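You operate a simulated robot arm through the tools that you are given. There is no shell and no other tool. Be economical: measure what you need, move in short steps, check, and stop when the job is done.

Carry out the task below with a simulated robot arm. There is one attempt and no reset: what you move stays moved.

Task
Prime the air out of the fuel and set the stop lever to RUN.
Fine: fuel valve and fuel vent screw open, pump the primer till no foam shows, vent closed, lever last; the valve stays open. The engine stays isolated; spill nothing.

The check looks at the end state, three seconds after you hand in, the way a careful person would. Anything else that was tipped, shoved, dropped, spilled or broken makes it a failure.

Robot
A 7-joint arm with a two-finger parallel gripper, fixed in place. Base frame: the origin is at the foot of the arm, x ahead of it, y to its left, z up. Readings come in m, rad, newtons and seconds.
With the tool pointing down near the work surface it reaches from about 0.26 to 0.68 m from the base axis. Its first joint turns from -1.152 to 1.152 rad. Payload 1.57 kg.
The tool frame sits at the grasp point between the pads (the TCP): z along the fingers, y along the line on which they close. The tips reach 0.03 m beyond it. The gripper opens to 0.11 m. The fingers are 0.024 m wide and 0.012 m thick; the gripper's body (0.048 by 0.112 m) begins 0.078 m behind the TCP.
Orientation is that of the tool frame in the base frame, as a unit quaternion [w, x, y, z]. With the fingers straight down and closing along the base's y, the tool's x points along the base's -x, its y along +y and its z along -z.

Tools
- The arm moves only by the tool jog_arm. Its argument "targets" is text: rows parted by semicolons, each of 7 numbers parted by spaces: the shift along the tool's x, y, z in m, then the turn, a rotation vector about the tool's x, y, z in rad, then the finger opening in m, from 0 to 0.11. In form: tx ty tz rx ry rz claw; .... A call has 1 to 10 rows; each row shifts and turns the commanded pose from where the row before left it, along the tool's axes as they then stand. A row lasts 0.2 s, in which the tool goes at most 0.05 m and 0.15 rad; a call with a longer step from one row to the next is refused whole, and so is a gripper value outside its range. Where a pose cannot be reached the arm comes as near as it can. A force on the tool above 90 N (or 10 N above the force at the start of the call, whichever is more), or a blocked arm, ends the call early, and 0.2 s more pass. Each finger travels about 0.108 m/s and halts on what it meets, pressing with about 28 N; the grip force reading is that of the motor and also rises with nothing between the fingers. The clock runs only during rows and for 0.2 s after the last one: add rows that do not move to give the fingers time. It gives the time, the measured TCP pose, the force on the tool (base axes), the opening and the grip force at its end, in the units of the frame above (readings bear some noise), and new pictures: "pictures" is both (left out), scene, wrist or none.
- Cameras (640 x 400 px; columns grow to the right, rows downward): "scene" is fixed at [0.1607, -0.3891, 1.4037]; the picture's right is [0.81, -0.58, 0.00], its down [-0.34, -0.48, -0.81] and it looks along [0.47, 0.66, -0.59] (base axes); focal length 359 px, centre (320, 200). "wrist" rides on the gripper at [0.07, 0.016, -0.141] in the tool frame; the picture's right is [-0.23, 0.97, 0.00], its down [-0.86, -0.20, -0.48] and it looks along [-0.47, -0.11, 0.88] (tool axes); focal length 222 px, centre (320, 200). There is no depth. A picture from a camera that has moved, and an enlarged one, comes with that camera's place and axes in the base frame and with its lens.
- close_up(camera, box): a new picture of the part [left, top, right, bottom] of that camera's present view, enlarged. No time passes.
- sign_off(): hands the job in; it is judged then, once.

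Work in short steps. Places have to be worked out from the pictures, the camera data and where the tool is seen: move nearer, look again, correct. Check each grasp and each placing, and mend what went wrong. You have 120 turns and 170 pictures in all, those below and enlarged ones among them. Open the gripper and draw the arm clear of the work before you hand the job in, unless the task says otherwise; then end with one line.

The tools are called after ">>>" by a JSON object that holds its "method" and its "body". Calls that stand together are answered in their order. jog_arm: Moves the arm, as the interface text tells. Its arguments: {"type":"object","properties":{"targets":{"type":"string"},"pictures":{"type":"string","enum":["both","scene","wrist","none"]}},"required":["targets"]} The other tools are called the same way: close_up (camera, box) takes an enlarged picture of a part of a camera's view; sign_off () hands the job in.

At the start:

```text
time_s: 0.0
ee_pos: [0.3369, 0.1179, 1.1533]
tool_rot: [0.0, 0.0, 1.0, 0.0]
contact_force: [0.3, 1.0, 0.3]
gripper_width: 0.11
grasp_force: 0.0
```

scene: 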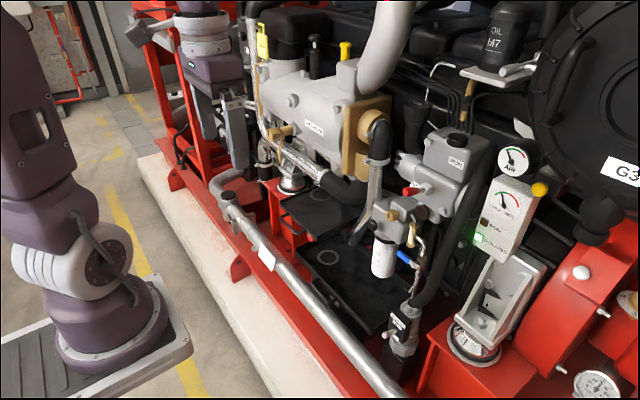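
wrist: 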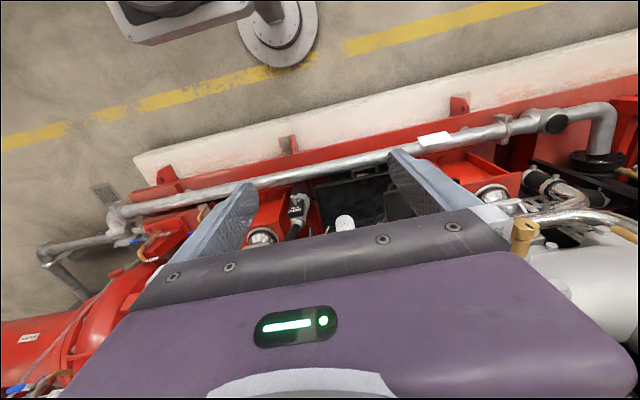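

The scene shows an engine with a fuel filter, valve, gauges and levers. I enlarge several areas to identify the parts.

>>> {"method": "close_up", "body": {"camera": "scene", "box": [340, 120, 500, 220]}}

>>> {"method": "close_up", "body": {"camera": "scene", "box": [340, 190, 500, 290]}}

>>> {"method": "close_up", "body": {"camera": "scene", "box": [340, 270, 500, 370]}}

>>> {"method": "close_up", "body": {"camera": "scene", "box": [440, 140, 600, 240]}}

>>> {"method": "close_up", "body": {"camera": "scene", "box": [430, 220, 590, 320]}}

>>> {"method": "close_up", "body": {"camera": "scene", "box": [240, 10, 400, 110]}}

>>> {"method": "close_up", "body": {"camera": "scene", "box": [200, 110, 360, 210]}}

```text
4.00 times, centred on (420, 170) of scene
camera zoom: at [0.1607, -0.3891, 1.4037], right [0.81, -0.58, 0.0], down [-0.34, -0.48, -0.81], along [0.47, 0.66, -0.59], focal length 1435 px, centre (-80, 320)
```

zoom: 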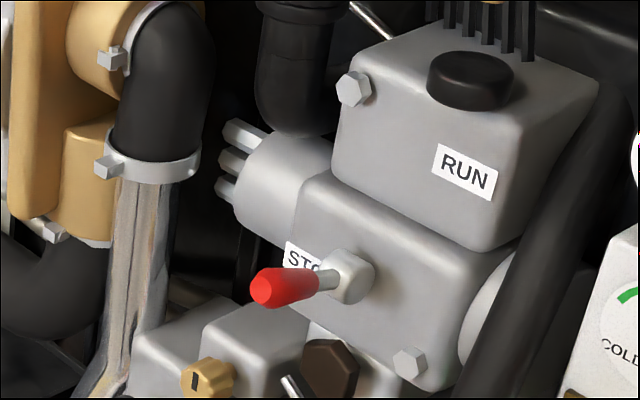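

```text
4.00 times, centred on (420, 240) of scene
camera zoom: at [0.1607, -0.3891, 1.4037], right [0.81, -0.58, 0.0], down [-0.34, -0.48, -0.81], along [0.47, 0.66, -0.59], focal length 1435 px, centre (-80, 40)
```

zoom: 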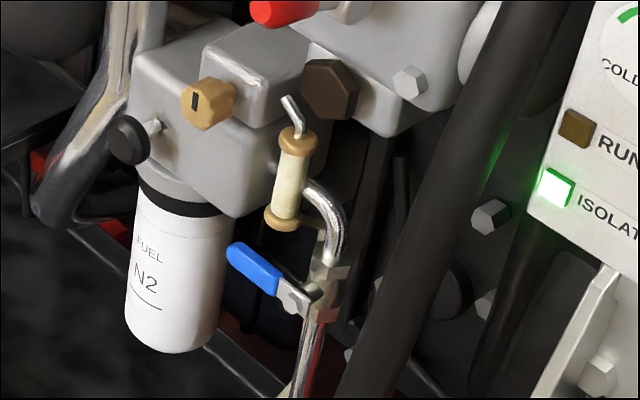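

```text
4.00 times, centred on (420, 320) of scene
camera zoom: at [0.1607, -0.3891, 1.4037], right [0.81, -0.58, 0.0], down [-0.34, -0.48, -0.81], along [0.47, 0.66, -0.59], focal length 1435 px, centre (-80, -280)
```

zoom: 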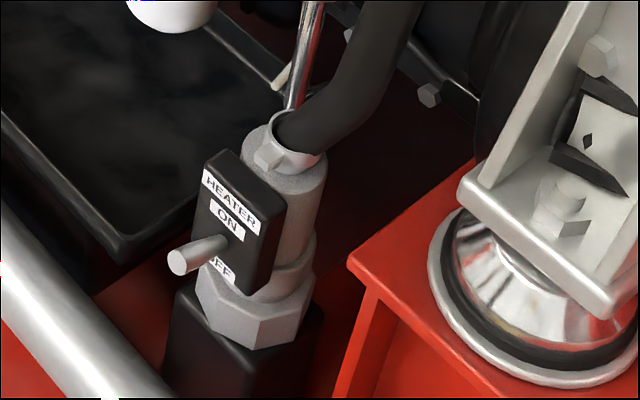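

```text
4.00 times, centred on (520, 190) of scene
camera zoom: at [0.1607, -0.3891, 1.4037], right [0.81, -0.58, 0.0], down [-0.34, -0.48, -0.81], along [0.47, 0.66, -0.59], focal length 1435 px, centre (-480, 240)
```

zoom: 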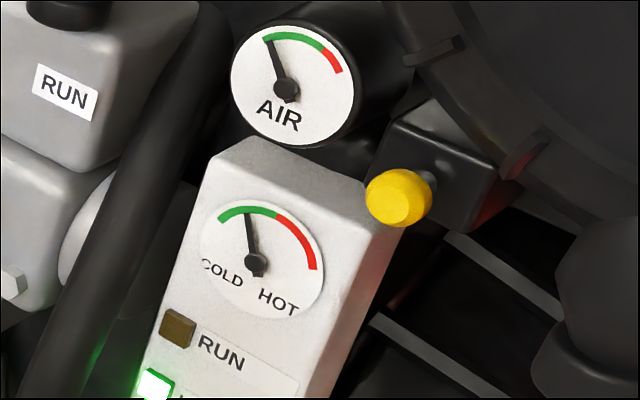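

```text
4.00 times, centred on (510, 270) of scene
camera zoom: at [0.1607, -0.3891, 1.4037], right [0.81, -0.58, 0.0], down [-0.34, -0.48, -0.81], along [0.47, 0.66, -0.59], focal length 1435 px, centre (-440, -80)
```

zoom: 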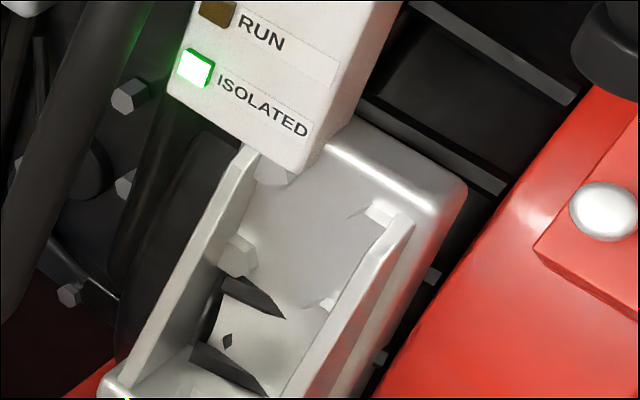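

```text
4.00 times, centred on (320, 60) of scene
camera zoom: at [0.1607, -0.3891, 1.4037], right [0.81, -0.58, 0.0], down [-0.34, -0.48, -0.81], along [0.47, 0.66, -0.59], focal length 1435 px, centre (320, 760)
```

zoom: 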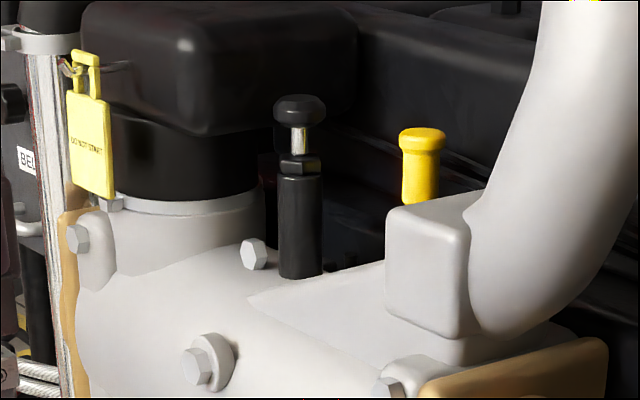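

```text
4.00 times, centred on (280, 160) of scene
camera zoom: at [0.1607, -0.3891, 1.4037], right [0.81, -0.58, 0.0], down [-0.34, -0.48, -0.81], along [0.47, 0.66, -0.59], focal length 1435 px, centre (480, 360)
```

zoom: 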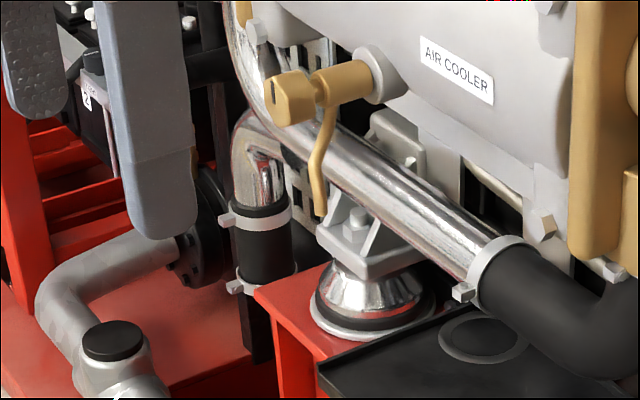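

I see these parts:
- A blue fuel valve lever, crosswise to its pipe, so closed.
- A brass slotted vent and a black primer knob on the fuel filter head.
- A sight glass.
- The red stop lever, set to STOP.

To get depth I tilt the gripper toward the engine and shift to the right.

>>> {"method": "jog_arm", "body": {"targets": "0 -0.035 0 0 -0.15 0 0.11; 0 -0.035 0 0 -0.15 0 0.11; 0 -0.035 0 0 -0.15 0 0.11; 0 -0.035 0 0 -0.15 0 0.11; 0 -0.035 0 0 -0.15 0 0.11"}}

```text
time_s: 1.2
ee_pos: [0.3374, -0.0584, 1.1535]
tool_rot: [0.368, 0.001, 0.93, -0.001]
contact_force: [0.5, 0.4, -0.3]
gripper_width: 0.11
grasp_force: 0.0
camera wrist: at [0.189, -0.0409, 1.2106], right [0.17, 0.97, 0.16], down [0.3, -0.2, 0.93], along [0.94, -0.11, -0.32], focal length 222 px, centre (320, 200)
```

scene: 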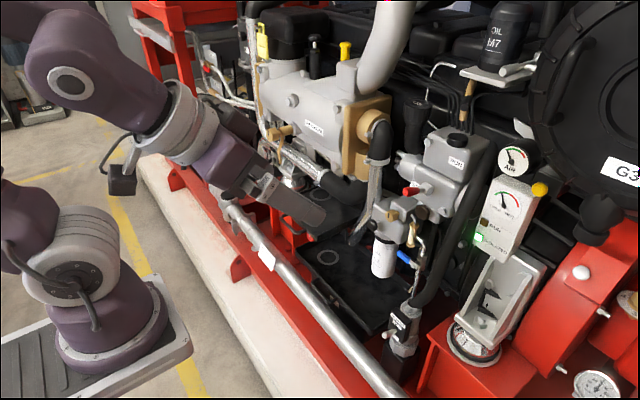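
wrist: 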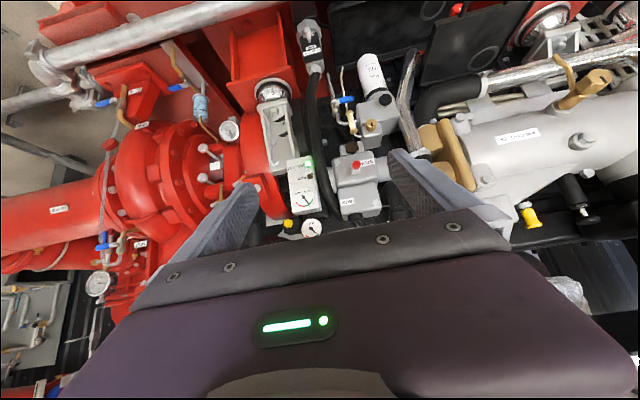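

The wrist picture is upside down, but it shows the whole fuel assembly. I enlarge it so I can triangulate against the scene view.

>>> {"method": "close_up", "body": {"camera": "wrist", "box": [310, 50, 438, 130]}}

>>> {"method": "close_up", "body": {"camera": "wrist", "box": [310, 120, 438, 200]}}

```text
5.00 times, centred on (374, 90) of wrist
camera zoom: at [0.189, -0.0409, 1.2106], right [0.17, 0.97, 0.16], down [0.3, -0.2, 0.93], along [0.94, -0.11, -0.32], focal length 1111 px, centre (50, 750)
```

zoom: 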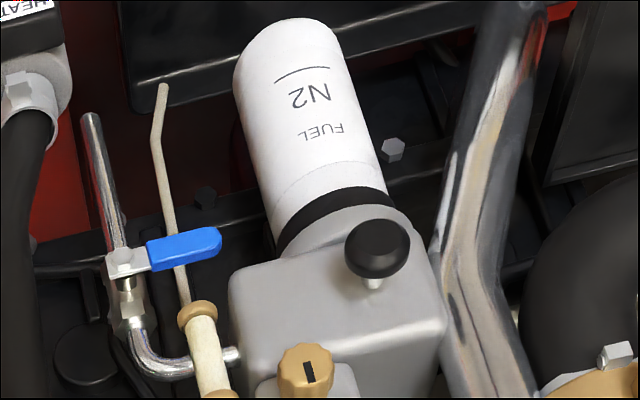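

```text
5.00 times, centred on (374, 160) of wrist
camera zoom: at [0.189, -0.0409, 1.2106], right [0.17, 0.97, 0.16], down [0.3, -0.2, 0.93], along [0.94, -0.11, -0.32], focal length 1111 px, centre (50, 400)
```

zoom: 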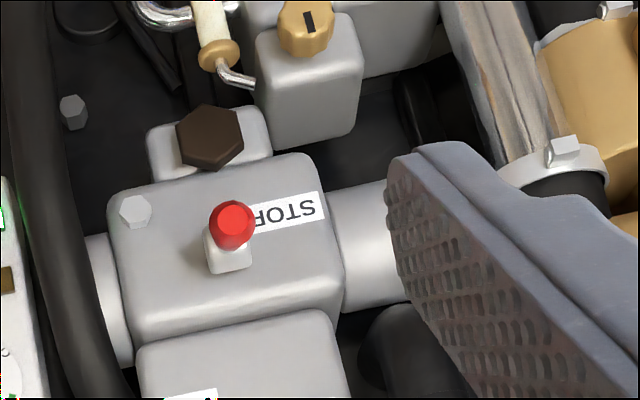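

Triangulated positions, with most axes along x:

| Part | x | y | z |
|---|---|---|---|
| Valve pivot | 0.71 | -0.014 | 0.755 |
| Valve handle tip | 0.715 | 0.036 | 0.75 |
| Primer knob | 0.68 | 0.112 | 0.811 |
| Vent screw | 0.687 | 0.062 | 0.868 |
| Stop lever tip | 0.655 | 0.00 | 0.985 |
| Stop lever boss | 0.725 | 0.00 | 0.967 |

Next I tilt the tool to horizontal and lower it somewhat.

>>> {"method": "jog_arm", "body": {"targets": "0 0 0 0 -0.139 0 0.08; 0 0 0 0 -0.139 0 0.05; 0 0 0 0 -0.139 0 0.02; 0 0 0 0 -0.139 0 0; 0 0 0 0 -0.139 0 0; 0 0 0 0 -0.139 0 0"}}

```text
time_s: 2.6
ee_pos: [0.3244, 0.0355, 1.2236]
tool_rot: [0.554, 0.011, 0.832, 0.014]
contact_force: [-0.4, 0.0, 0.2]
gripper_width: 0.0001
grasp_force: 20.5
out of reach, approached as far as the arm can: row 1, 2, 3, 4, 5, 6
camera wrist: at [0.166, 0.0532, 1.2165], right [0.09, 0.97, 0.24], down [-0.11, -0.23, 0.97], along [0.99, -0.11, 0.09], focal length 222 px, centre (320, 200)
```

scene: 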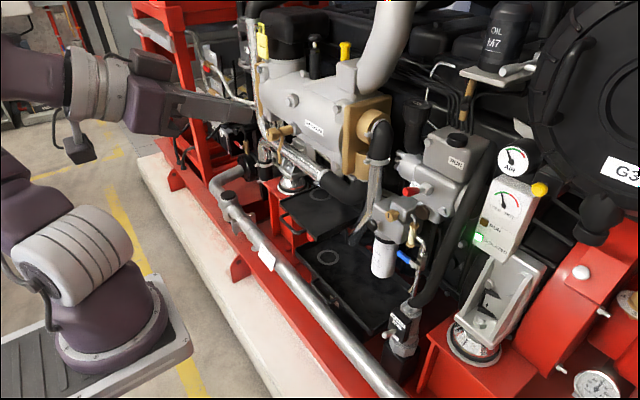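
wrist: 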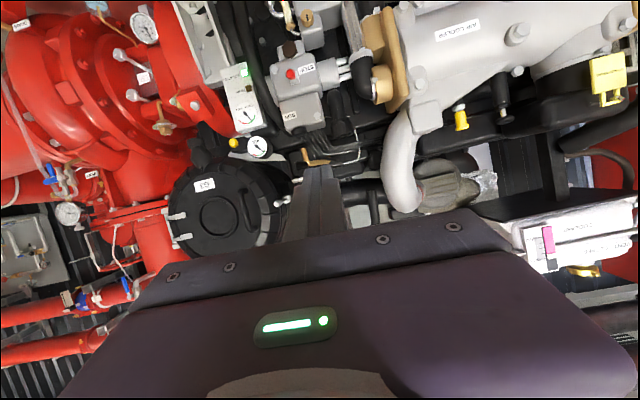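

The horizontal pose cannot be reached this close to the base. I move forward and down and see whether the arm then follows.

>>> {"method": "jog_arm", "body": {"targets": "0.03 0 0.03 0 0 0 0; 0.03 0 0.03 0 0 0 0; 0.03 0 0.03 0 0 0 0; 0.03 0 0.03 0 0 0 0", "pictures": "scene"}}

```text
time_s: 3.6
ee_pos: [0.3276, 0.0401, 1.2244]
tool_rot: [0.567, 0.009, 0.824, 0.013]
contact_force: [0.4, 0.4, 0.1]
gripper_width: 0.0
grasp_force: 20.9
out of reach, approached as far as the arm can: row 1, 2, 3, 4
```

scene: 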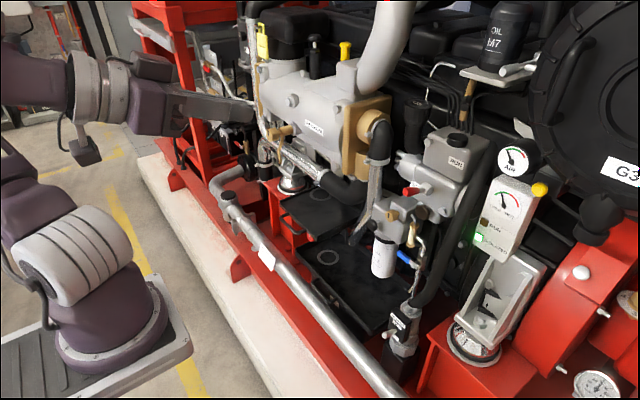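

The arm seems stuck at a wrist limit. I reduce the pitch so the tool points about 25–30° below horizontal.

>>> {"method": "jog_arm", "body": {"targets": "0 0 0 0 0.15 0 0; 0 0 0 0 0.15 0 0; 0 0 0 0 0.15 0 0; 0 0 0 0 0 0 0", "pictures": "scene"}}

```text
time_s: 4.6
ee_pos: [0.3271, 0.039, 1.2237]
tool_rot: [0.368, 0.005, 0.93, 0.015]
contact_force: [0.2, -0.2, -0.7]
gripper_width: 0.0002
grasp_force: 22.2
```

scene: 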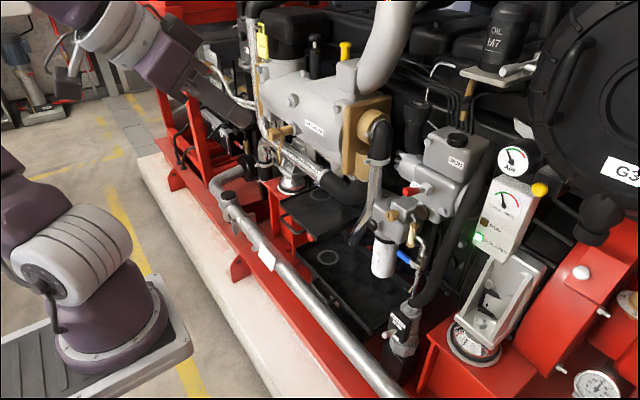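

The commanded pose restarts from the real pose at each call. At 43° pitch I move forward and down toward (0.48, -0.03, 1.02).

>>> {"method": "jog_arm", "body": {"targets": "0.0046 -0.012 0.0415 0 0 0 0; 0.0046 -0.012 0.0415 0 0 0 0; 0.0046 -0.012 0.0415 0 0 0 0; 0.0046 -0.012 0.0415 0 0 0 0; 0.0046 -0.012 0.0415 0 0 0 0; 0.0046 -0.012 0.0415 0 0 0 0", "pictures": "scene"}}

>>> {"method": "jog_arm", "body": {"targets": "0 0 0 0 -0.14 0 0; 0 0 0 0 -0.14 0 0; 0 0 0 0 -0.14 0 0; 0 0 0 0 -0.14 0 0; 0 0 0 0 -0.14 0 0;0 0 0 0 0 0 0"}}

```text
time_s: 6.0
ee_pos: [0.4524, -0.0153, 1.0523]
tool_rot: [0.367, 0.003, 0.93, 0.014]
contact_force: [0.7, -2.7, 1.4]
gripper_width: 0.0
grasp_force: 21.1
out of reach, approached as far as the arm can: row 5
```

scene: 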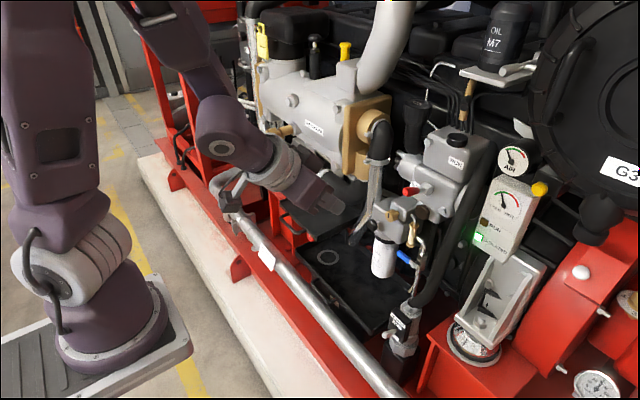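

```text
time_s: 7.4
ee_pos: [0.4579, -0.0122, 1.0508]
tool_rot: [0.386, 0.002, 0.922, 0.016]
contact_force: [-0.3, -0.1, 0.2]
gripper_width: 0.0
grasp_force: 21.5
out of reach, approached as far as the arm can: row 1, 2, 3, 4, 5
camera wrist: at [0.3069, 0.0017, 1.1025], right [0.15, 0.97, 0.19], down [0.26, -0.23, 0.94], along [0.95, -0.09, -0.29], focal length 222 px, centre (320, 200)
```

scene: 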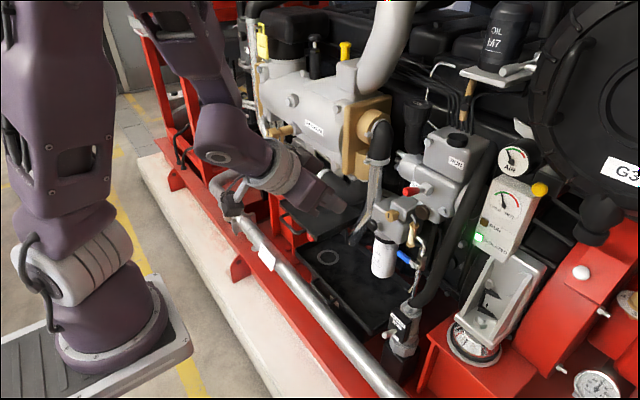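
wrist: 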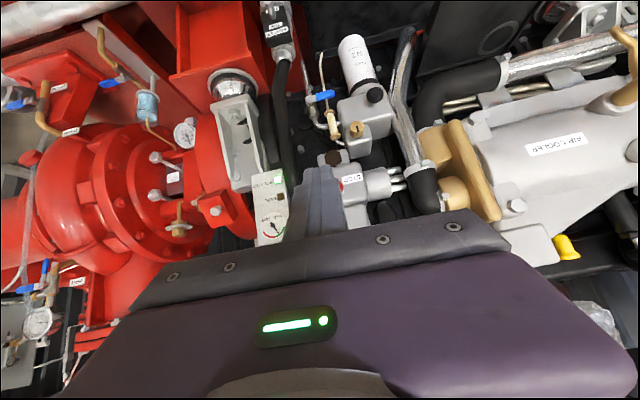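

The wrist pitch is limited here. Farther out the forearm lies flatter, so I move toward the vent (TCP near 0.6, 0.06, 0.93) and then try pitching again.

>>> {"method": "jog_arm", "body": {"targets": "-0.003 0.014 0.037 0 0 0 0; -0.003 0.014 0.037 0 0 0 0; -0.003 0.014 0.037 0 0 0 0; -0.003 0.014 0.037 0 0 0 0; -0.003 0.014 0.037 0 0 0 0; 0 0 0 0 -0.1 0 0; 0 0 0 0 -0.1 0 0; 0 0 0 0 -0.1 0 0"}}

```text
time_s: 9.2
ee_pos: [0.599, 0.0648, 0.9333]
tool_rot: [0.521, 0.005, 0.853, 0.016]
contact_force: [-0.5, 1.4, 0.2]
gripper_width: 0.0001
grasp_force: 21.1
camera wrist: at [0.4408, 0.0788, 0.939], right [0.1, 0.97, 0.23], down [-0.03, -0.23, 0.97], along [0.99, -0.1, 0.01], focal length 222 px, centre (320, 200)
```

scene: 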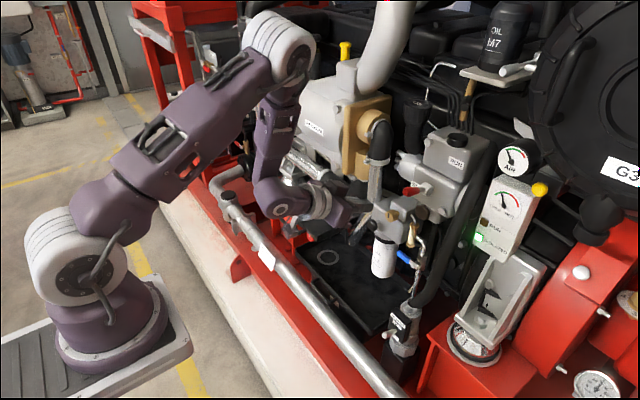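
wrist: 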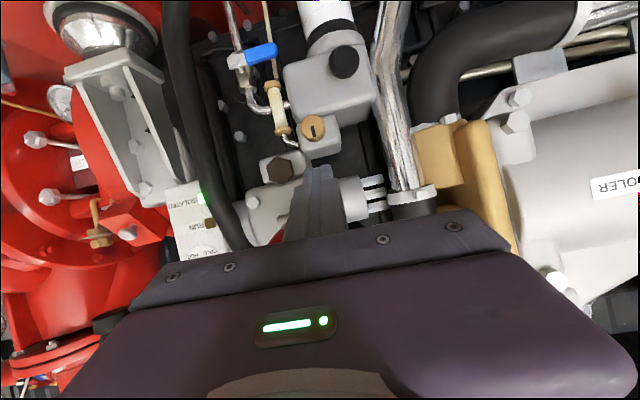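

Pitching works out here, now about 63°. I continue to horizontal.

>>> {"method": "jog_arm", "body": {"targets": "0 0 0 0 -0.12 0 0; 0 0 0 0 -0.12 0 0; 0 0 0 0 -0.12 0 0; 0 0 0 0 -0.11 0 0"}}

```text
time_s: 10.2
ee_pos: [0.5992, 0.0634, 0.9351]
tool_rot: [0.705, 0.008, 0.709, 0.016]
contact_force: [-0.8, -0.3, 1.0]
gripper_width: 0.0
grasp_force: 21.0
camera wrist: at [0.4566, 0.0809, 0.8673], right [-0.01, 0.97, 0.26], down [-0.47, -0.23, 0.85], along [0.88, -0.12, 0.46], focal length 222 px, centre (320, 200)
```

scene: 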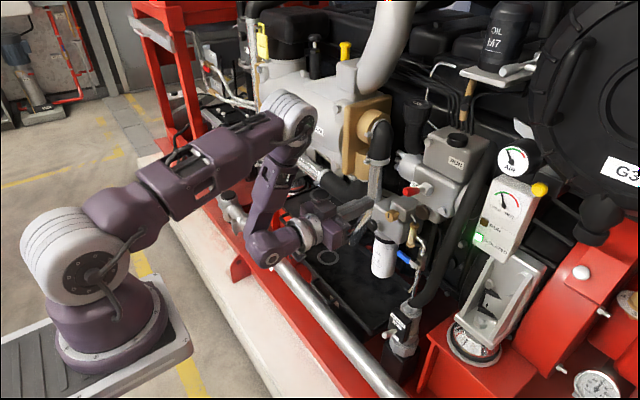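
wrist: 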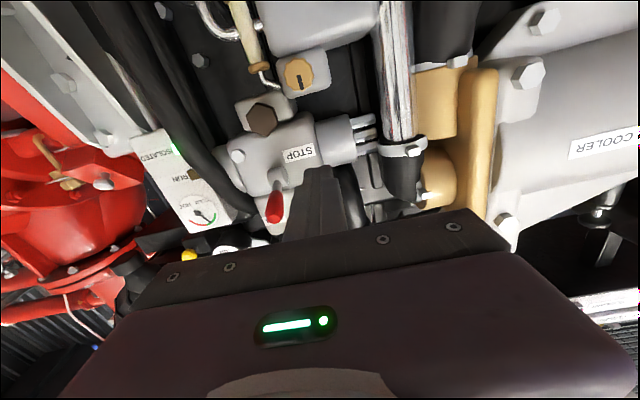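

The tool is horizontal now, but for the low valve I want it pitched about 30° below horizontal so it clears the rail. I rotate back and move to just above and in front of the blue handle.

>>> {"method": "jog_arm", "body": {"targets": "0 0 0 0 0.131 0 0; 0 0 0 0 0.131 0 0; 0 0 0 0 0.131 0 0; 0 0 0 0 0.131 0 0; 0.0275 -0.019 0.0275 0 0 0 0; 0.0275 -0.019 0.0275 0 0 0 0"}}

```text
time_s: 11.6
ee_pos: [0.6176, 0.027, 0.8573]
tool_rot: [0.496, 0.005, 0.868, 0.017]
contact_force: [-0.5, -0.6, -0.4]
gripper_width: 0.0001
grasp_force: 21.3
camera wrist: at [0.4608, 0.0416, 0.8707], right [0.11, 0.97, 0.23], down [0.02, -0.23, 0.97], along [0.99, -0.1, -0.05], focal length 222 px, centre (320, 200)
```

scene: 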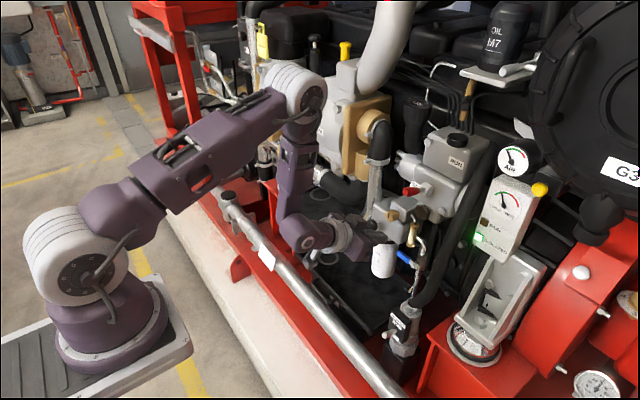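
wrist: 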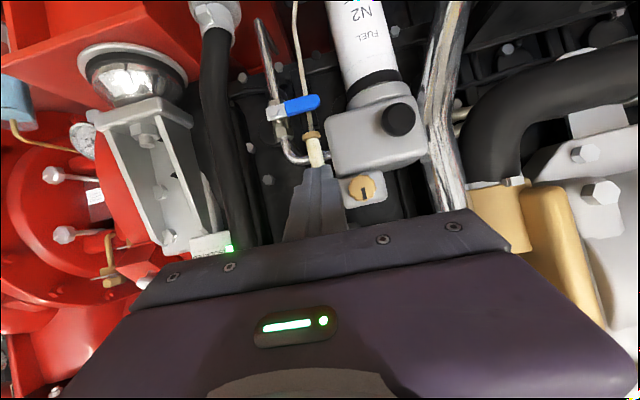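

Good view of the valve from here. I enlarge it for detail.

>>> {"method": "close_up", "body": {"camera": "wrist", "box": [240, 60, 432, 210]}}

```text
2.67 times, centred on (336, 135) of wrist
camera zoom: at [0.4608, 0.0416, 0.8707], right [0.11, 0.97, 0.23], down [0.02, -0.23, 0.97], along [0.99, -0.1, -0.05], focal length 592 px, centre (277, 373)
```

zoom: 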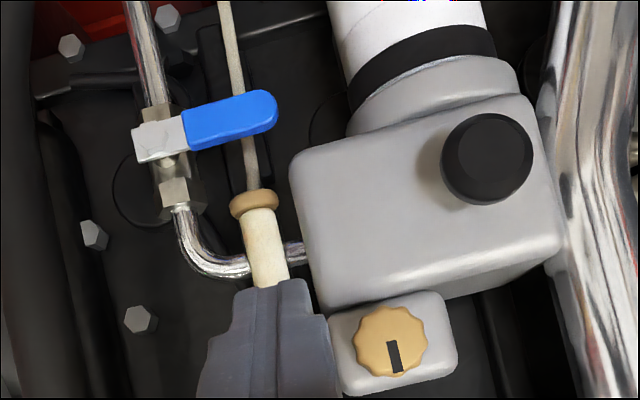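

I advance to just above the handle, with the tip at about x 0.714, z 0.785, in front of the sight glass.

>>> {"method": "jog_arm", "body": {"targets": "0.0046 0 0.03 0 0 0 0; 0.0046 0 0.03 0 0 0 0; 0.0046 0 0.03 0 0 0 0"}}

>>> {"method": "close_up", "body": {"camera": "scene", "box": [340, 190, 500, 290]}}

```text
time_s: 12.4
ee_pos: [0.6877, 0.0298, 0.7993]
tool_rot: [0.496, 0.005, 0.868, 0.016]
contact_force: [-21.5, -1.7, 14.0]
gripper_width: 0.0
grasp_force: 21.7
camera wrist: at [0.5313, 0.0448, 0.814], right [0.11, 0.97, 0.23], down [0.02, -0.23, 0.97], along [0.99, -0.1, -0.05], focal length 222 px, centre (320, 200)
```

scene: 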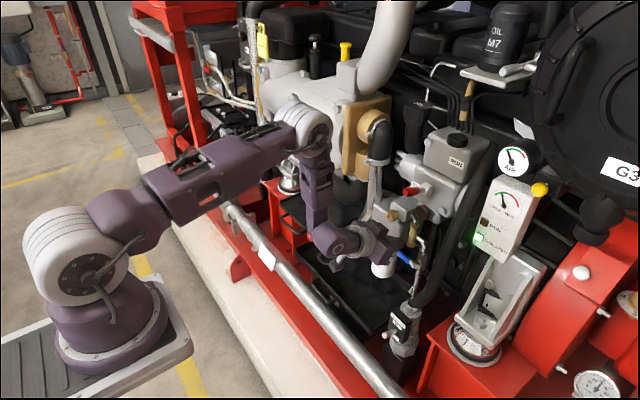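
wrist: 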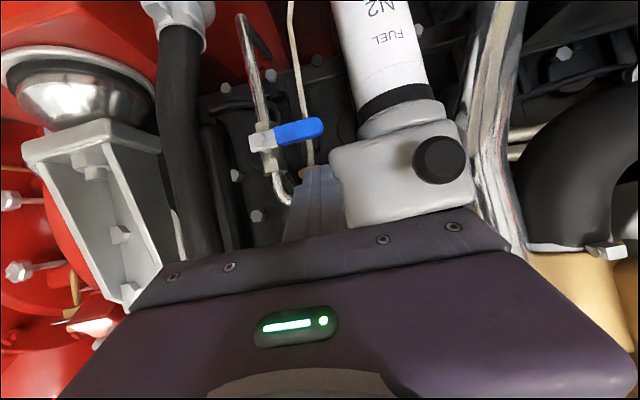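

```text
4.00 times, centred on (420, 240) of scene
camera zoom: at [0.1598, -0.3891, 1.4038], right [0.81, -0.58, 0.0], down [-0.34, -0.48, -0.81], along [0.47, 0.66, -0.59], focal length 1435 px, centre (-80, 40)
```

zoom: 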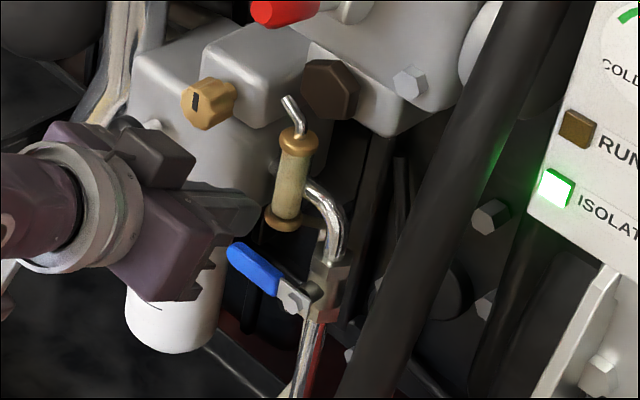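

The tool reads about 25 N of contact, probably the tip on the sight glass's brass end or the filter head. I back off straight away.

>>> {"method": "jog_arm", "body": {"targets": "0 0 -0.02 0 0 0 0", "pictures": "none"}}

>>> {"method": "close_up", "body": {"camera": "wrist", "box": [220, 80, 380, 240]}}

>>> {"method": "close_up", "body": {"camera": "scene", "box": [380, 210, 444, 274]}}

```text
time_s: 12.8
ee_pos: [0.673, 0.0284, 0.8104]
tool_rot: [0.497, 0.004, 0.868, 0.017]
contact_force: [0.3, 0.0, 0.4]
gripper_width: 0.0
grasp_force: 21.0
```

```text
2.50 times, centred on (300, 160) of wrist
camera zoom: at [0.5151, 0.044, 0.8235], right [0.11, 0.97, 0.23], down [0.02, -0.23, 0.97], along [0.99, -0.1, -0.05], focal length 555 px, centre (370, 300)
```

zoom: 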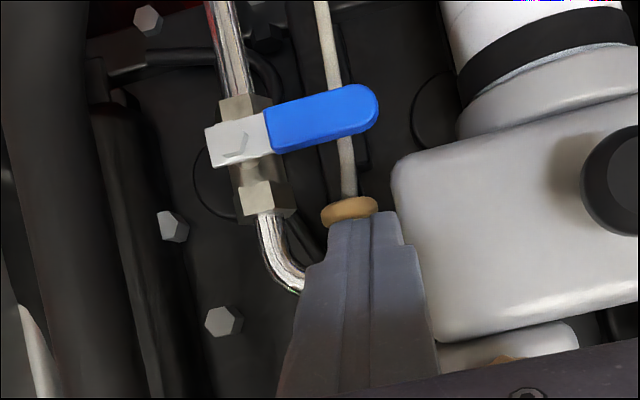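

```text
6.25 times, centred on (412, 242) of scene
camera zoom: at [0.1607, -0.3891, 1.4037], right [0.81, -0.58, 0.0], down [-0.34, -0.48, -0.81], along [0.47, 0.66, -0.59], focal length 2242 px, centre (-255, -62)
```

zoom: 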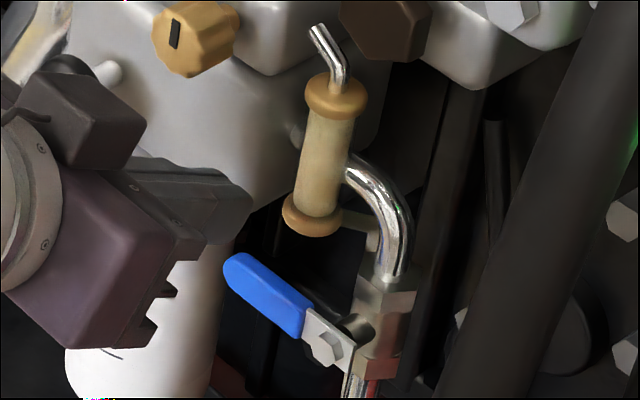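

The sight glass is intact; the right edge of the tip most likely touched the filter head. I shift the tip to y ≈ 0.01 and descend toward the handle in small steps.

>>> {"method": "jog_arm", "body": {"targets": "0 -0.018 0 0 0 0 0; 0.003 0 0.015 0 0 0 0; 0 0 0 0 0 0 0", "pictures": "wrist"}}

>>> {"method": "close_up", "body": {"camera": "scene", "box": [380, 210, 444, 274]}}

```text
time_s: 13.6
ee_pos: [0.683, 0.012, 0.7983]
tool_rot: [0.497, 0.005, 0.867, 0.016]
contact_force: [-0.1, 0.0, 0.2]
gripper_width: 0.0
grasp_force: 20.9
camera wrist: at [0.526, 0.0265, 0.8133], right [0.11, 0.97, 0.23], down [0.02, -0.23, 0.97], along [0.99, -0.1, -0.05], focal length 222 px, centre (320, 200)
```

wrist: 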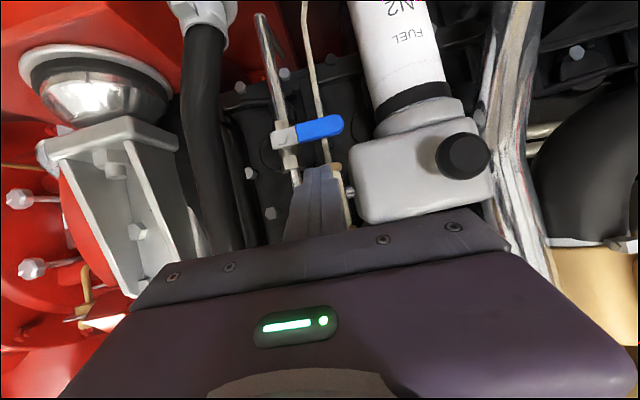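

```text
6.25 times, centred on (412, 242) of scene
camera zoom: at [0.1607, -0.3891, 1.4037], right [0.81, -0.58, 0.0], down [-0.34, -0.48, -0.81], along [0.47, 0.66, -0.59], focal length 2242 px, centre (-255, -62)
```

zoom: 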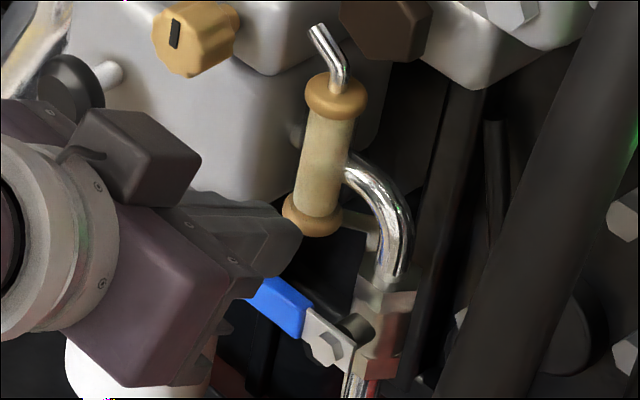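

No contact now, and the tip is just above the handle. I press straight down in small steps and watch the force and the handle.

>>> {"method": "jog_arm", "body": {"targets": "0.0104 0 0.006 0 0 0 0; 0.0104 0 0.006 0 0 0 0; 0 0 0 0 0 0 0", "pictures": "wrist"}}

>>> {"method": "close_up", "body": {"camera": "scene", "box": [380, 210, 444, 274]}}

```text
time_s: 14.4
ee_pos: [0.6853, 0.0124, 0.7748]
tool_rot: [0.496, 0.004, 0.868, 0.017]
contact_force: [0.2, -0.5, 0.6]
gripper_width: 0.0
grasp_force: 20.6
camera wrist: at [0.5263, 0.0275, 0.7895], right [0.11, 0.97, 0.23], down [0.02, -0.23, 0.97], along [0.99, -0.1, -0.05], focal length 222 px, centre (320, 200)
```

wrist: 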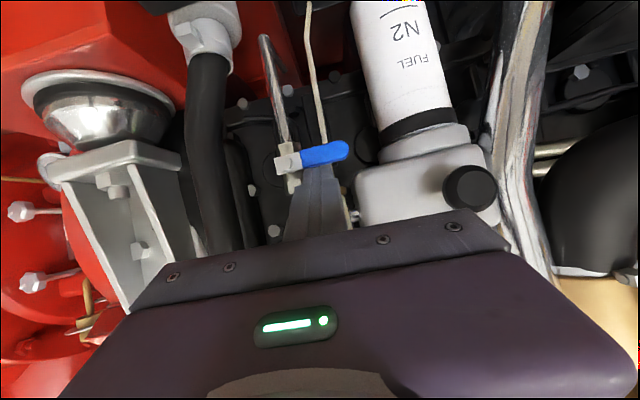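

```text
6.25 times, centred on (412, 242) of scene
camera zoom: at [0.1607, -0.3891, 1.4037], right [0.81, -0.58, 0.0], down [-0.34, -0.48, -0.81], along [0.47, 0.66, -0.59], focal length 2242 px, centre (-255, -62)
```

zoom: 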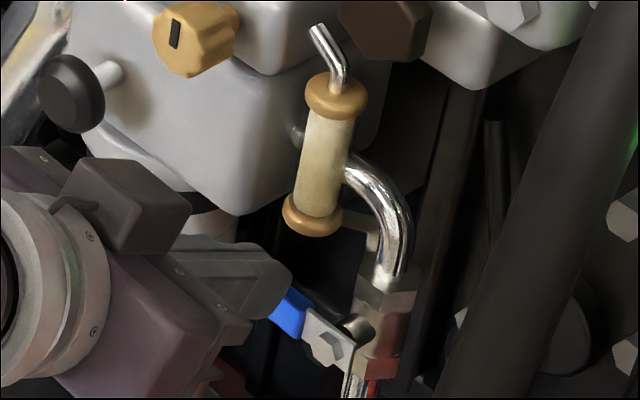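

There is no contact yet, so I continue pressing down.

>>> {"method": "jog_arm", "body": {"targets": "0.0104 0 0.006 0 0 0 0; 0.0104 0 0.006 0 0 0 0", "pictures": "wrist"}}

>>> {"method": "close_up", "body": {"camera": "scene", "box": [380, 210, 444, 274]}}

```text
time_s: 15.0
ee_pos: [0.6835, 0.0131, 0.7498]
tool_rot: [0.496, 0.004, 0.868, 0.017]
contact_force: [0.9, 0.4, 0.2]
gripper_width: 0.0001
grasp_force: 21.2
camera wrist: at [0.5259, 0.0285, 0.7652], right [0.11, 0.97, 0.23], down [0.02, -0.23, 0.97], along [0.99, -0.1, -0.05], focal length 222 px, centre (320, 200)
```

wrist: 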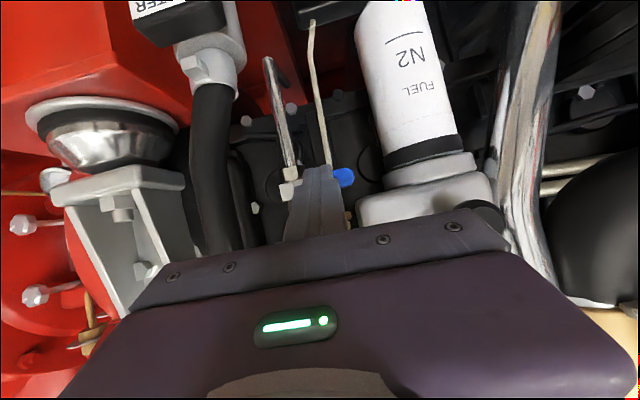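

```text
6.25 times, centred on (412, 242) of scene
camera zoom: at [0.1607, -0.3891, 1.4037], right [0.81, -0.58, 0.0], down [-0.34, -0.48, -0.81], along [0.47, 0.66, -0.59], focal length 2242 px, centre (-255, -62)
```

zoom: 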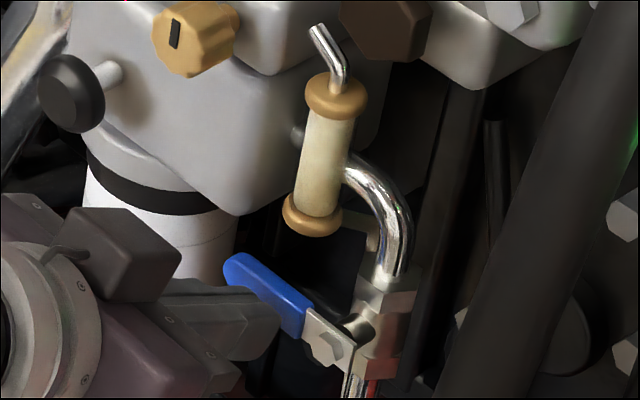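

The handle has not moved: the finger passed in front of it, so the handle sits a little deeper than I judged. From below it is open, so I drop under it, go 15 mm deeper and push gently up.

>>> {"method": "jog_arm", "body": {"targets": "0.019 0.015 0.011 0 0 0 0; -0.0075 0 0.013 0 0 0 0; 0 0 0 0 0 0 0", "pictures": "wrist"}}

>>> {"method": "close_up", "body": {"camera": "scene", "box": [380, 210, 444, 274]}}

```text
time_s: 15.8
ee_pos: [0.6988, 0.0288, 0.7291]
tool_rot: [0.495, 0.005, 0.869, 0.016]
contact_force: [-1.6, 0.3, -3.6]
gripper_width: 0.0
grasp_force: 21.2
camera wrist: at [0.5408, 0.0445, 0.7434], right [0.11, 0.97, 0.23], down [0.02, -0.23, 0.97], along [0.99, -0.1, -0.05], focal length 222 px, centre (320, 200)
```

wrist: 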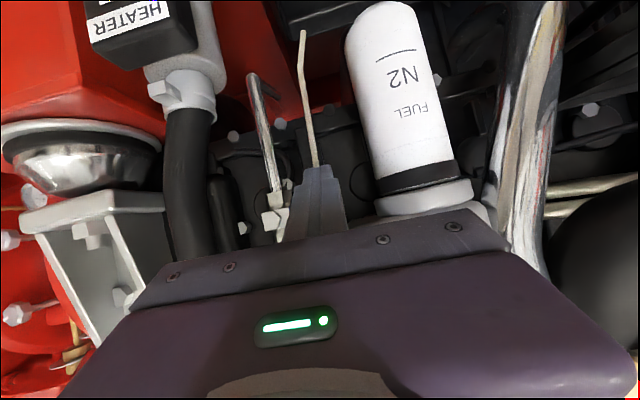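

```text
6.25 times, centred on (412, 242) of scene
camera zoom: at [0.1607, -0.389, 1.4037], right [0.81, -0.58, 0.0], down [-0.34, -0.48, -0.81], along [0.47, 0.66, -0.59], focal length 2242 px, centre (-255, -62)
```

zoom: 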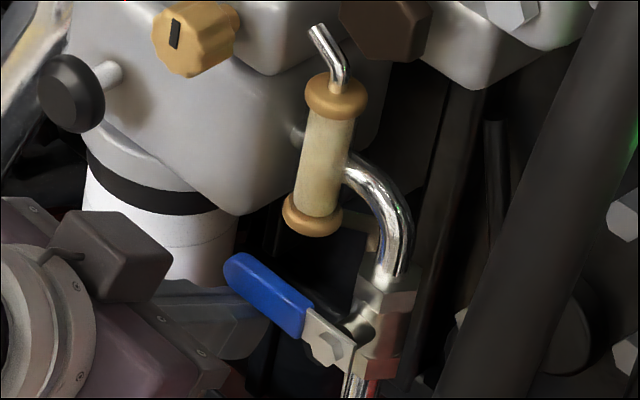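

The tip is under the handle with slight contact. I push up gently.

>>> {"method": "jog_arm", "body": {"targets": "-0.00866 0 -0.005 0 0 0 0; -0.00866 0 -0.005 0 0 0 0; 0 0 0 0 0 0 0", "pictures": "none"}}

>>> {"method": "close_up", "body": {"camera": "scene", "box": [380, 210, 444, 274]}}

```text
time_s: 16.6
ee_pos: [0.6885, 0.0301, 0.737]
tool_rot: [0.479, 0.003, 0.878, 0.016]
contact_force: [-17.5, 1.9, -66.8]
gripper_width: 0.0
grasp_force: 21.6
```

```text
6.25 times, centred on (412, 242) of scene
camera zoom: at [0.1619, -0.3889, 1.4036], right [0.81, -0.58, 0.0], down [-0.35, -0.48, -0.81], along [0.47, 0.66, -0.59], focal length 2242 px, centre (-255, -62)
```

zoom: 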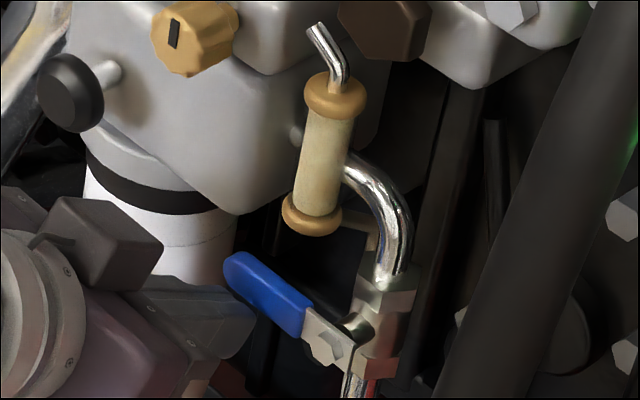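

Even 67 N upward does not turn it, so it opens downward. Better triangulation puts the handle's front at x ≈ 0.725, centre z ≈ 0.743, and the bottom of the sight glass at z ≈ 0.77. I back off, rise, and pitch steeper so the tip fits between the handle and the glass.

>>> {"method": "jog_arm", "body": {"targets": "0.029 0 -0.023 0 0 0 0; 0 0 -0.01 0 0 0 0; -0.029 -0.003 -0.015 0 0 0 0; -0.029 -0.003 -0.015 0 0 0 0; -0.029 -0.002 -0.015 0 0 0 0; 0 0 0 0 0.13 0 0; 0 0 0 0 0.13 0 0; 0 0 0 0 0.13 0 0; 0 0 0 0 0 0 0"}}

>>> {"method": "close_up", "body": {"camera": "scene", "box": [380, 210, 444, 274]}}

```text
time_s: 18.6
ee_pos: [0.6605, 0.0167, 0.8398]
tool_rot: [0.319, 0.001, 0.948, 0.017]
contact_force: [0.5, -0.2, -0.3]
gripper_width: 0.0003
grasp_force: 21.4
camera wrist: at [0.5194, 0.0309, 0.9122], right [0.17, 0.97, 0.17], down [0.39, -0.23, 0.89], along [0.9, -0.09, -0.42], focal length 222 px, centre (320, 200)
```

scene: 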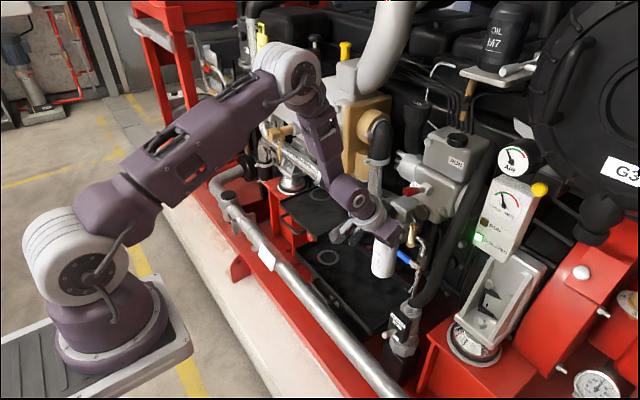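
wrist: 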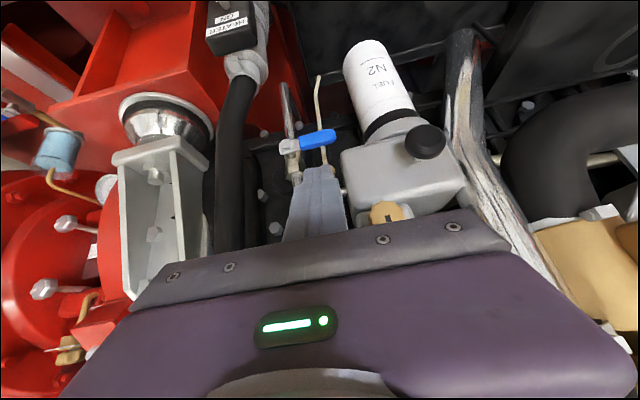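

```text
6.25 times, centred on (412, 242) of scene
camera zoom: at [0.1607, -0.3891, 1.4037], right [0.81, -0.58, 0.0], down [-0.34, -0.48, -0.81], along [0.47, 0.66, -0.59], focal length 2242 px, centre (-255, -62)
```

zoom: 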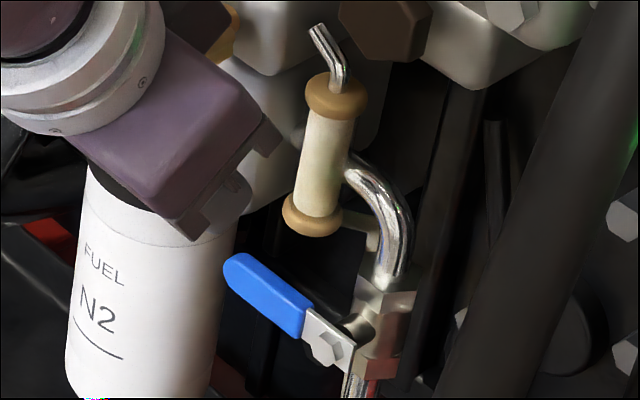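

The pitch is 37°. To keep the gripper body clear of the vent knob I use 45° and move down toward the slot above the handle.

>>> {"method": "jog_arm", "body": {"targets": "0 0 0 0 -0.137 0 0; 0.004 0 0.022 0 0 0 0; 0.004 0 0.022 0 0 0 0; 0.004 0 0.018 0 0 0 0; 0 0 0 0 0 0 0", "pictures": "wrist"}}

>>> {"method": "close_up", "body": {"camera": "scene", "box": [380, 210, 444, 274]}}

```text
time_s: 19.8
ee_pos: [0.6957, 0.02, 0.787]
tool_rot: [0.383, 0.001, 0.923, 0.018]
contact_force: [0.5, 0.4, 0.1]
gripper_width: 0.0002
grasp_force: 21.4
camera wrist: at [0.546, 0.0337, 0.8398], right [0.15, 0.97, 0.19], down [0.27, -0.23, 0.94], along [0.95, -0.09, -0.29], focal length 222 px, centre (320, 200)
```

wrist: 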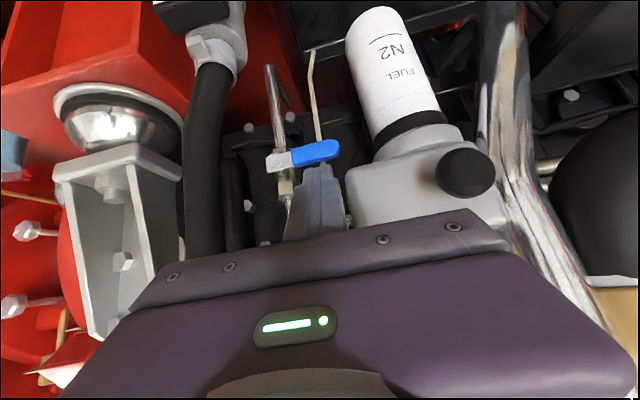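

```text
6.25 times, centred on (412, 242) of scene
camera zoom: at [0.1607, -0.3891, 1.4037], right [0.81, -0.58, 0.0], down [-0.34, -0.48, -0.81], along [0.47, 0.66, -0.59], focal length 2242 px, centre (-255, -62)
```

zoom: 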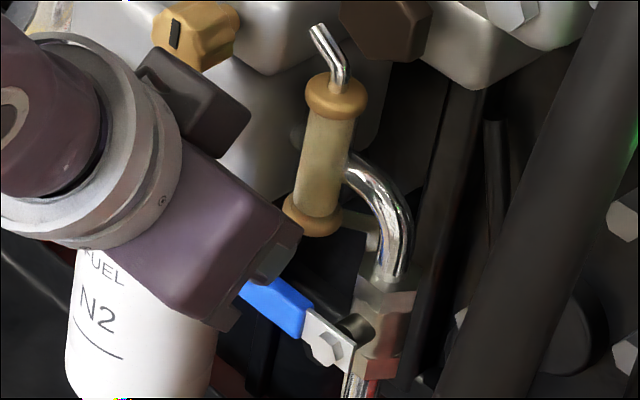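

The tip is now right above the handle in the picture. I go 7 mm deeper and then press down stepwise.

>>> {"method": "jog_arm", "body": {"targets": "-0.005 0 0.005 0 0 0 0; 0.00707 0 0.00707 0 0 0 0; 0.00707 0 0.00707 0 0 0 0; 0 0 0 0 0 0 0", "pictures": "wrist"}}

>>> {"method": "close_up", "body": {"camera": "scene", "box": [380, 210, 444, 274]}}

```text
time_s: 20.8
ee_pos: [0.7031, 0.0214, 0.7671]
tool_rot: [0.383, 0.003, 0.924, 0.017]
contact_force: [-3.4, 3.9, 1.7]
gripper_width: 0.0002
grasp_force: 21.3
camera wrist: at [0.5531, 0.0342, 0.8198], right [0.15, 0.97, 0.19], down [0.27, -0.23, 0.94], along [0.95, -0.09, -0.29], focal length 222 px, centre (320, 200)
```

wrist: 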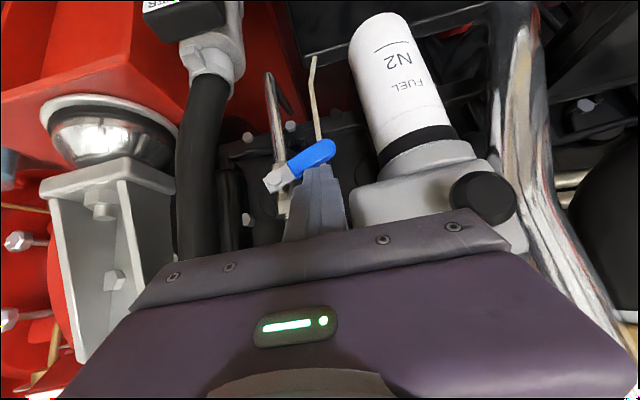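

```text
6.25 times, centred on (412, 242) of scene
camera zoom: at [0.1606, -0.389, 1.4038], right [0.81, -0.58, 0.0], down [-0.34, -0.48, -0.81], along [0.47, 0.66, -0.59], focal length 2242 px, centre (-255, -62)
```

zoom: 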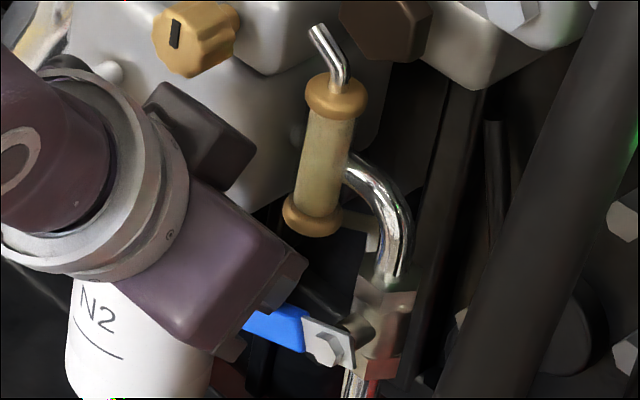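

The handle is turning down with little force. I continue along its arc.

>>> {"method": "jog_arm", "body": {"targets": "0.0085 -0.001 0.0085 0 0 0 0; 0.0085 -0.003 0.0085 0 0 0 0; 0.0071 -0.004 0.0071 0 0 0 0; 0 0 0 0 0 0 0", "pictures": "wrist"}}

>>> {"method": "close_up", "body": {"camera": "scene", "box": [380, 210, 444, 274]}}

```text
time_s: 21.8
ee_pos: [0.7032, 0.0138, 0.7323]
tool_rot: [0.382, 0.002, 0.924, 0.018]
contact_force: [0.3, 0.4, 0.6]
gripper_width: 0.0
grasp_force: 21.1
camera wrist: at [0.5537, 0.0269, 0.7852], right [0.15, 0.97, 0.19], down [0.27, -0.23, 0.94], along [0.95, -0.09, -0.29], focal length 222 px, centre (320, 200)
```

wrist: 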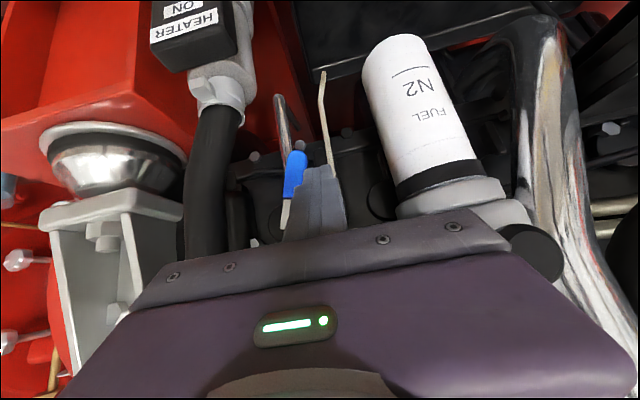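

```text
6.25 times, centred on (412, 242) of scene
camera zoom: at [0.1606, -0.389, 1.4037], right [0.81, -0.58, 0.0], down [-0.34, -0.48, -0.81], along [0.47, 0.66, -0.59], focal length 2242 px, centre (-255, -62)
```

zoom: 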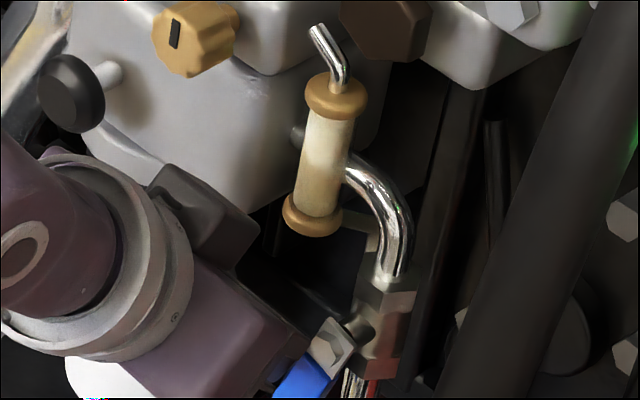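

The handle is nearly aligned with the pipe. I push the finger sideways (-y) to finish the turn.

>>> {"method": "jog_arm", "body": {"targets": "0 -0.006 0 0 0 0 0; 0 -0.005 0 0 0 0 0; 0 0 0 0 0 0 0", "pictures": "wrist"}}

>>> {"method": "close_up", "body": {"camera": "scene", "box": [370, 210, 460, 300]}}

```text
time_s: 22.6
ee_pos: [0.7037, 0.0035, 0.7321]
tool_rot: [0.383, 0.001, 0.924, 0.018]
contact_force: [0.7, 10.6, -0.7]
gripper_width: 0.0
grasp_force: 21.4
camera wrist: at [0.5536, 0.0169, 0.7849], right [0.15, 0.97, 0.19], down [0.27, -0.23, 0.94], along [0.95, -0.09, -0.29], focal length 222 px, centre (320, 200)
```

wrist: 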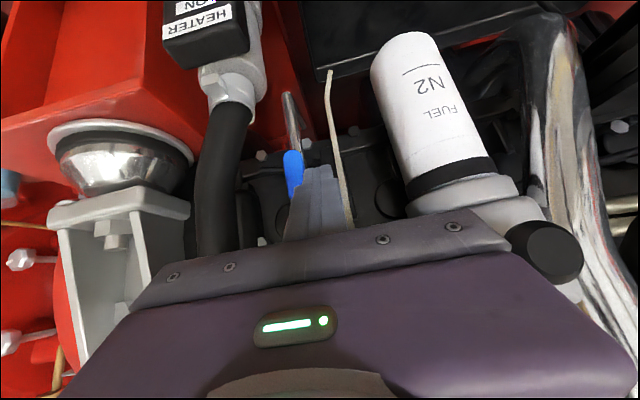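

```text
4.44 times, centred on (415, 255) of scene
camera zoom: at [0.1607, -0.3888, 1.4038], right [0.81, -0.58, 0.0], down [-0.34, -0.48, -0.81], along [0.47, 0.66, -0.59], focal length 1595 px, centre (-102, -44)
```

zoom: 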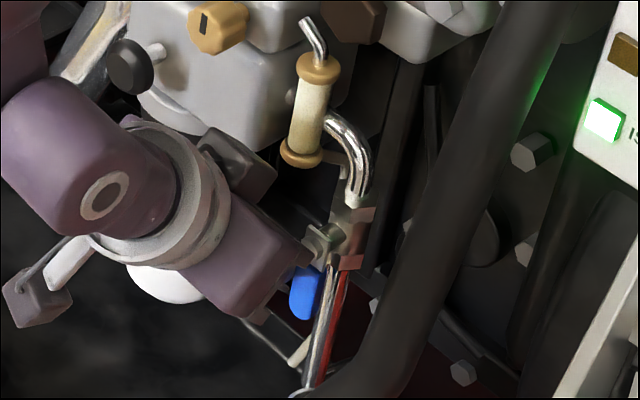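

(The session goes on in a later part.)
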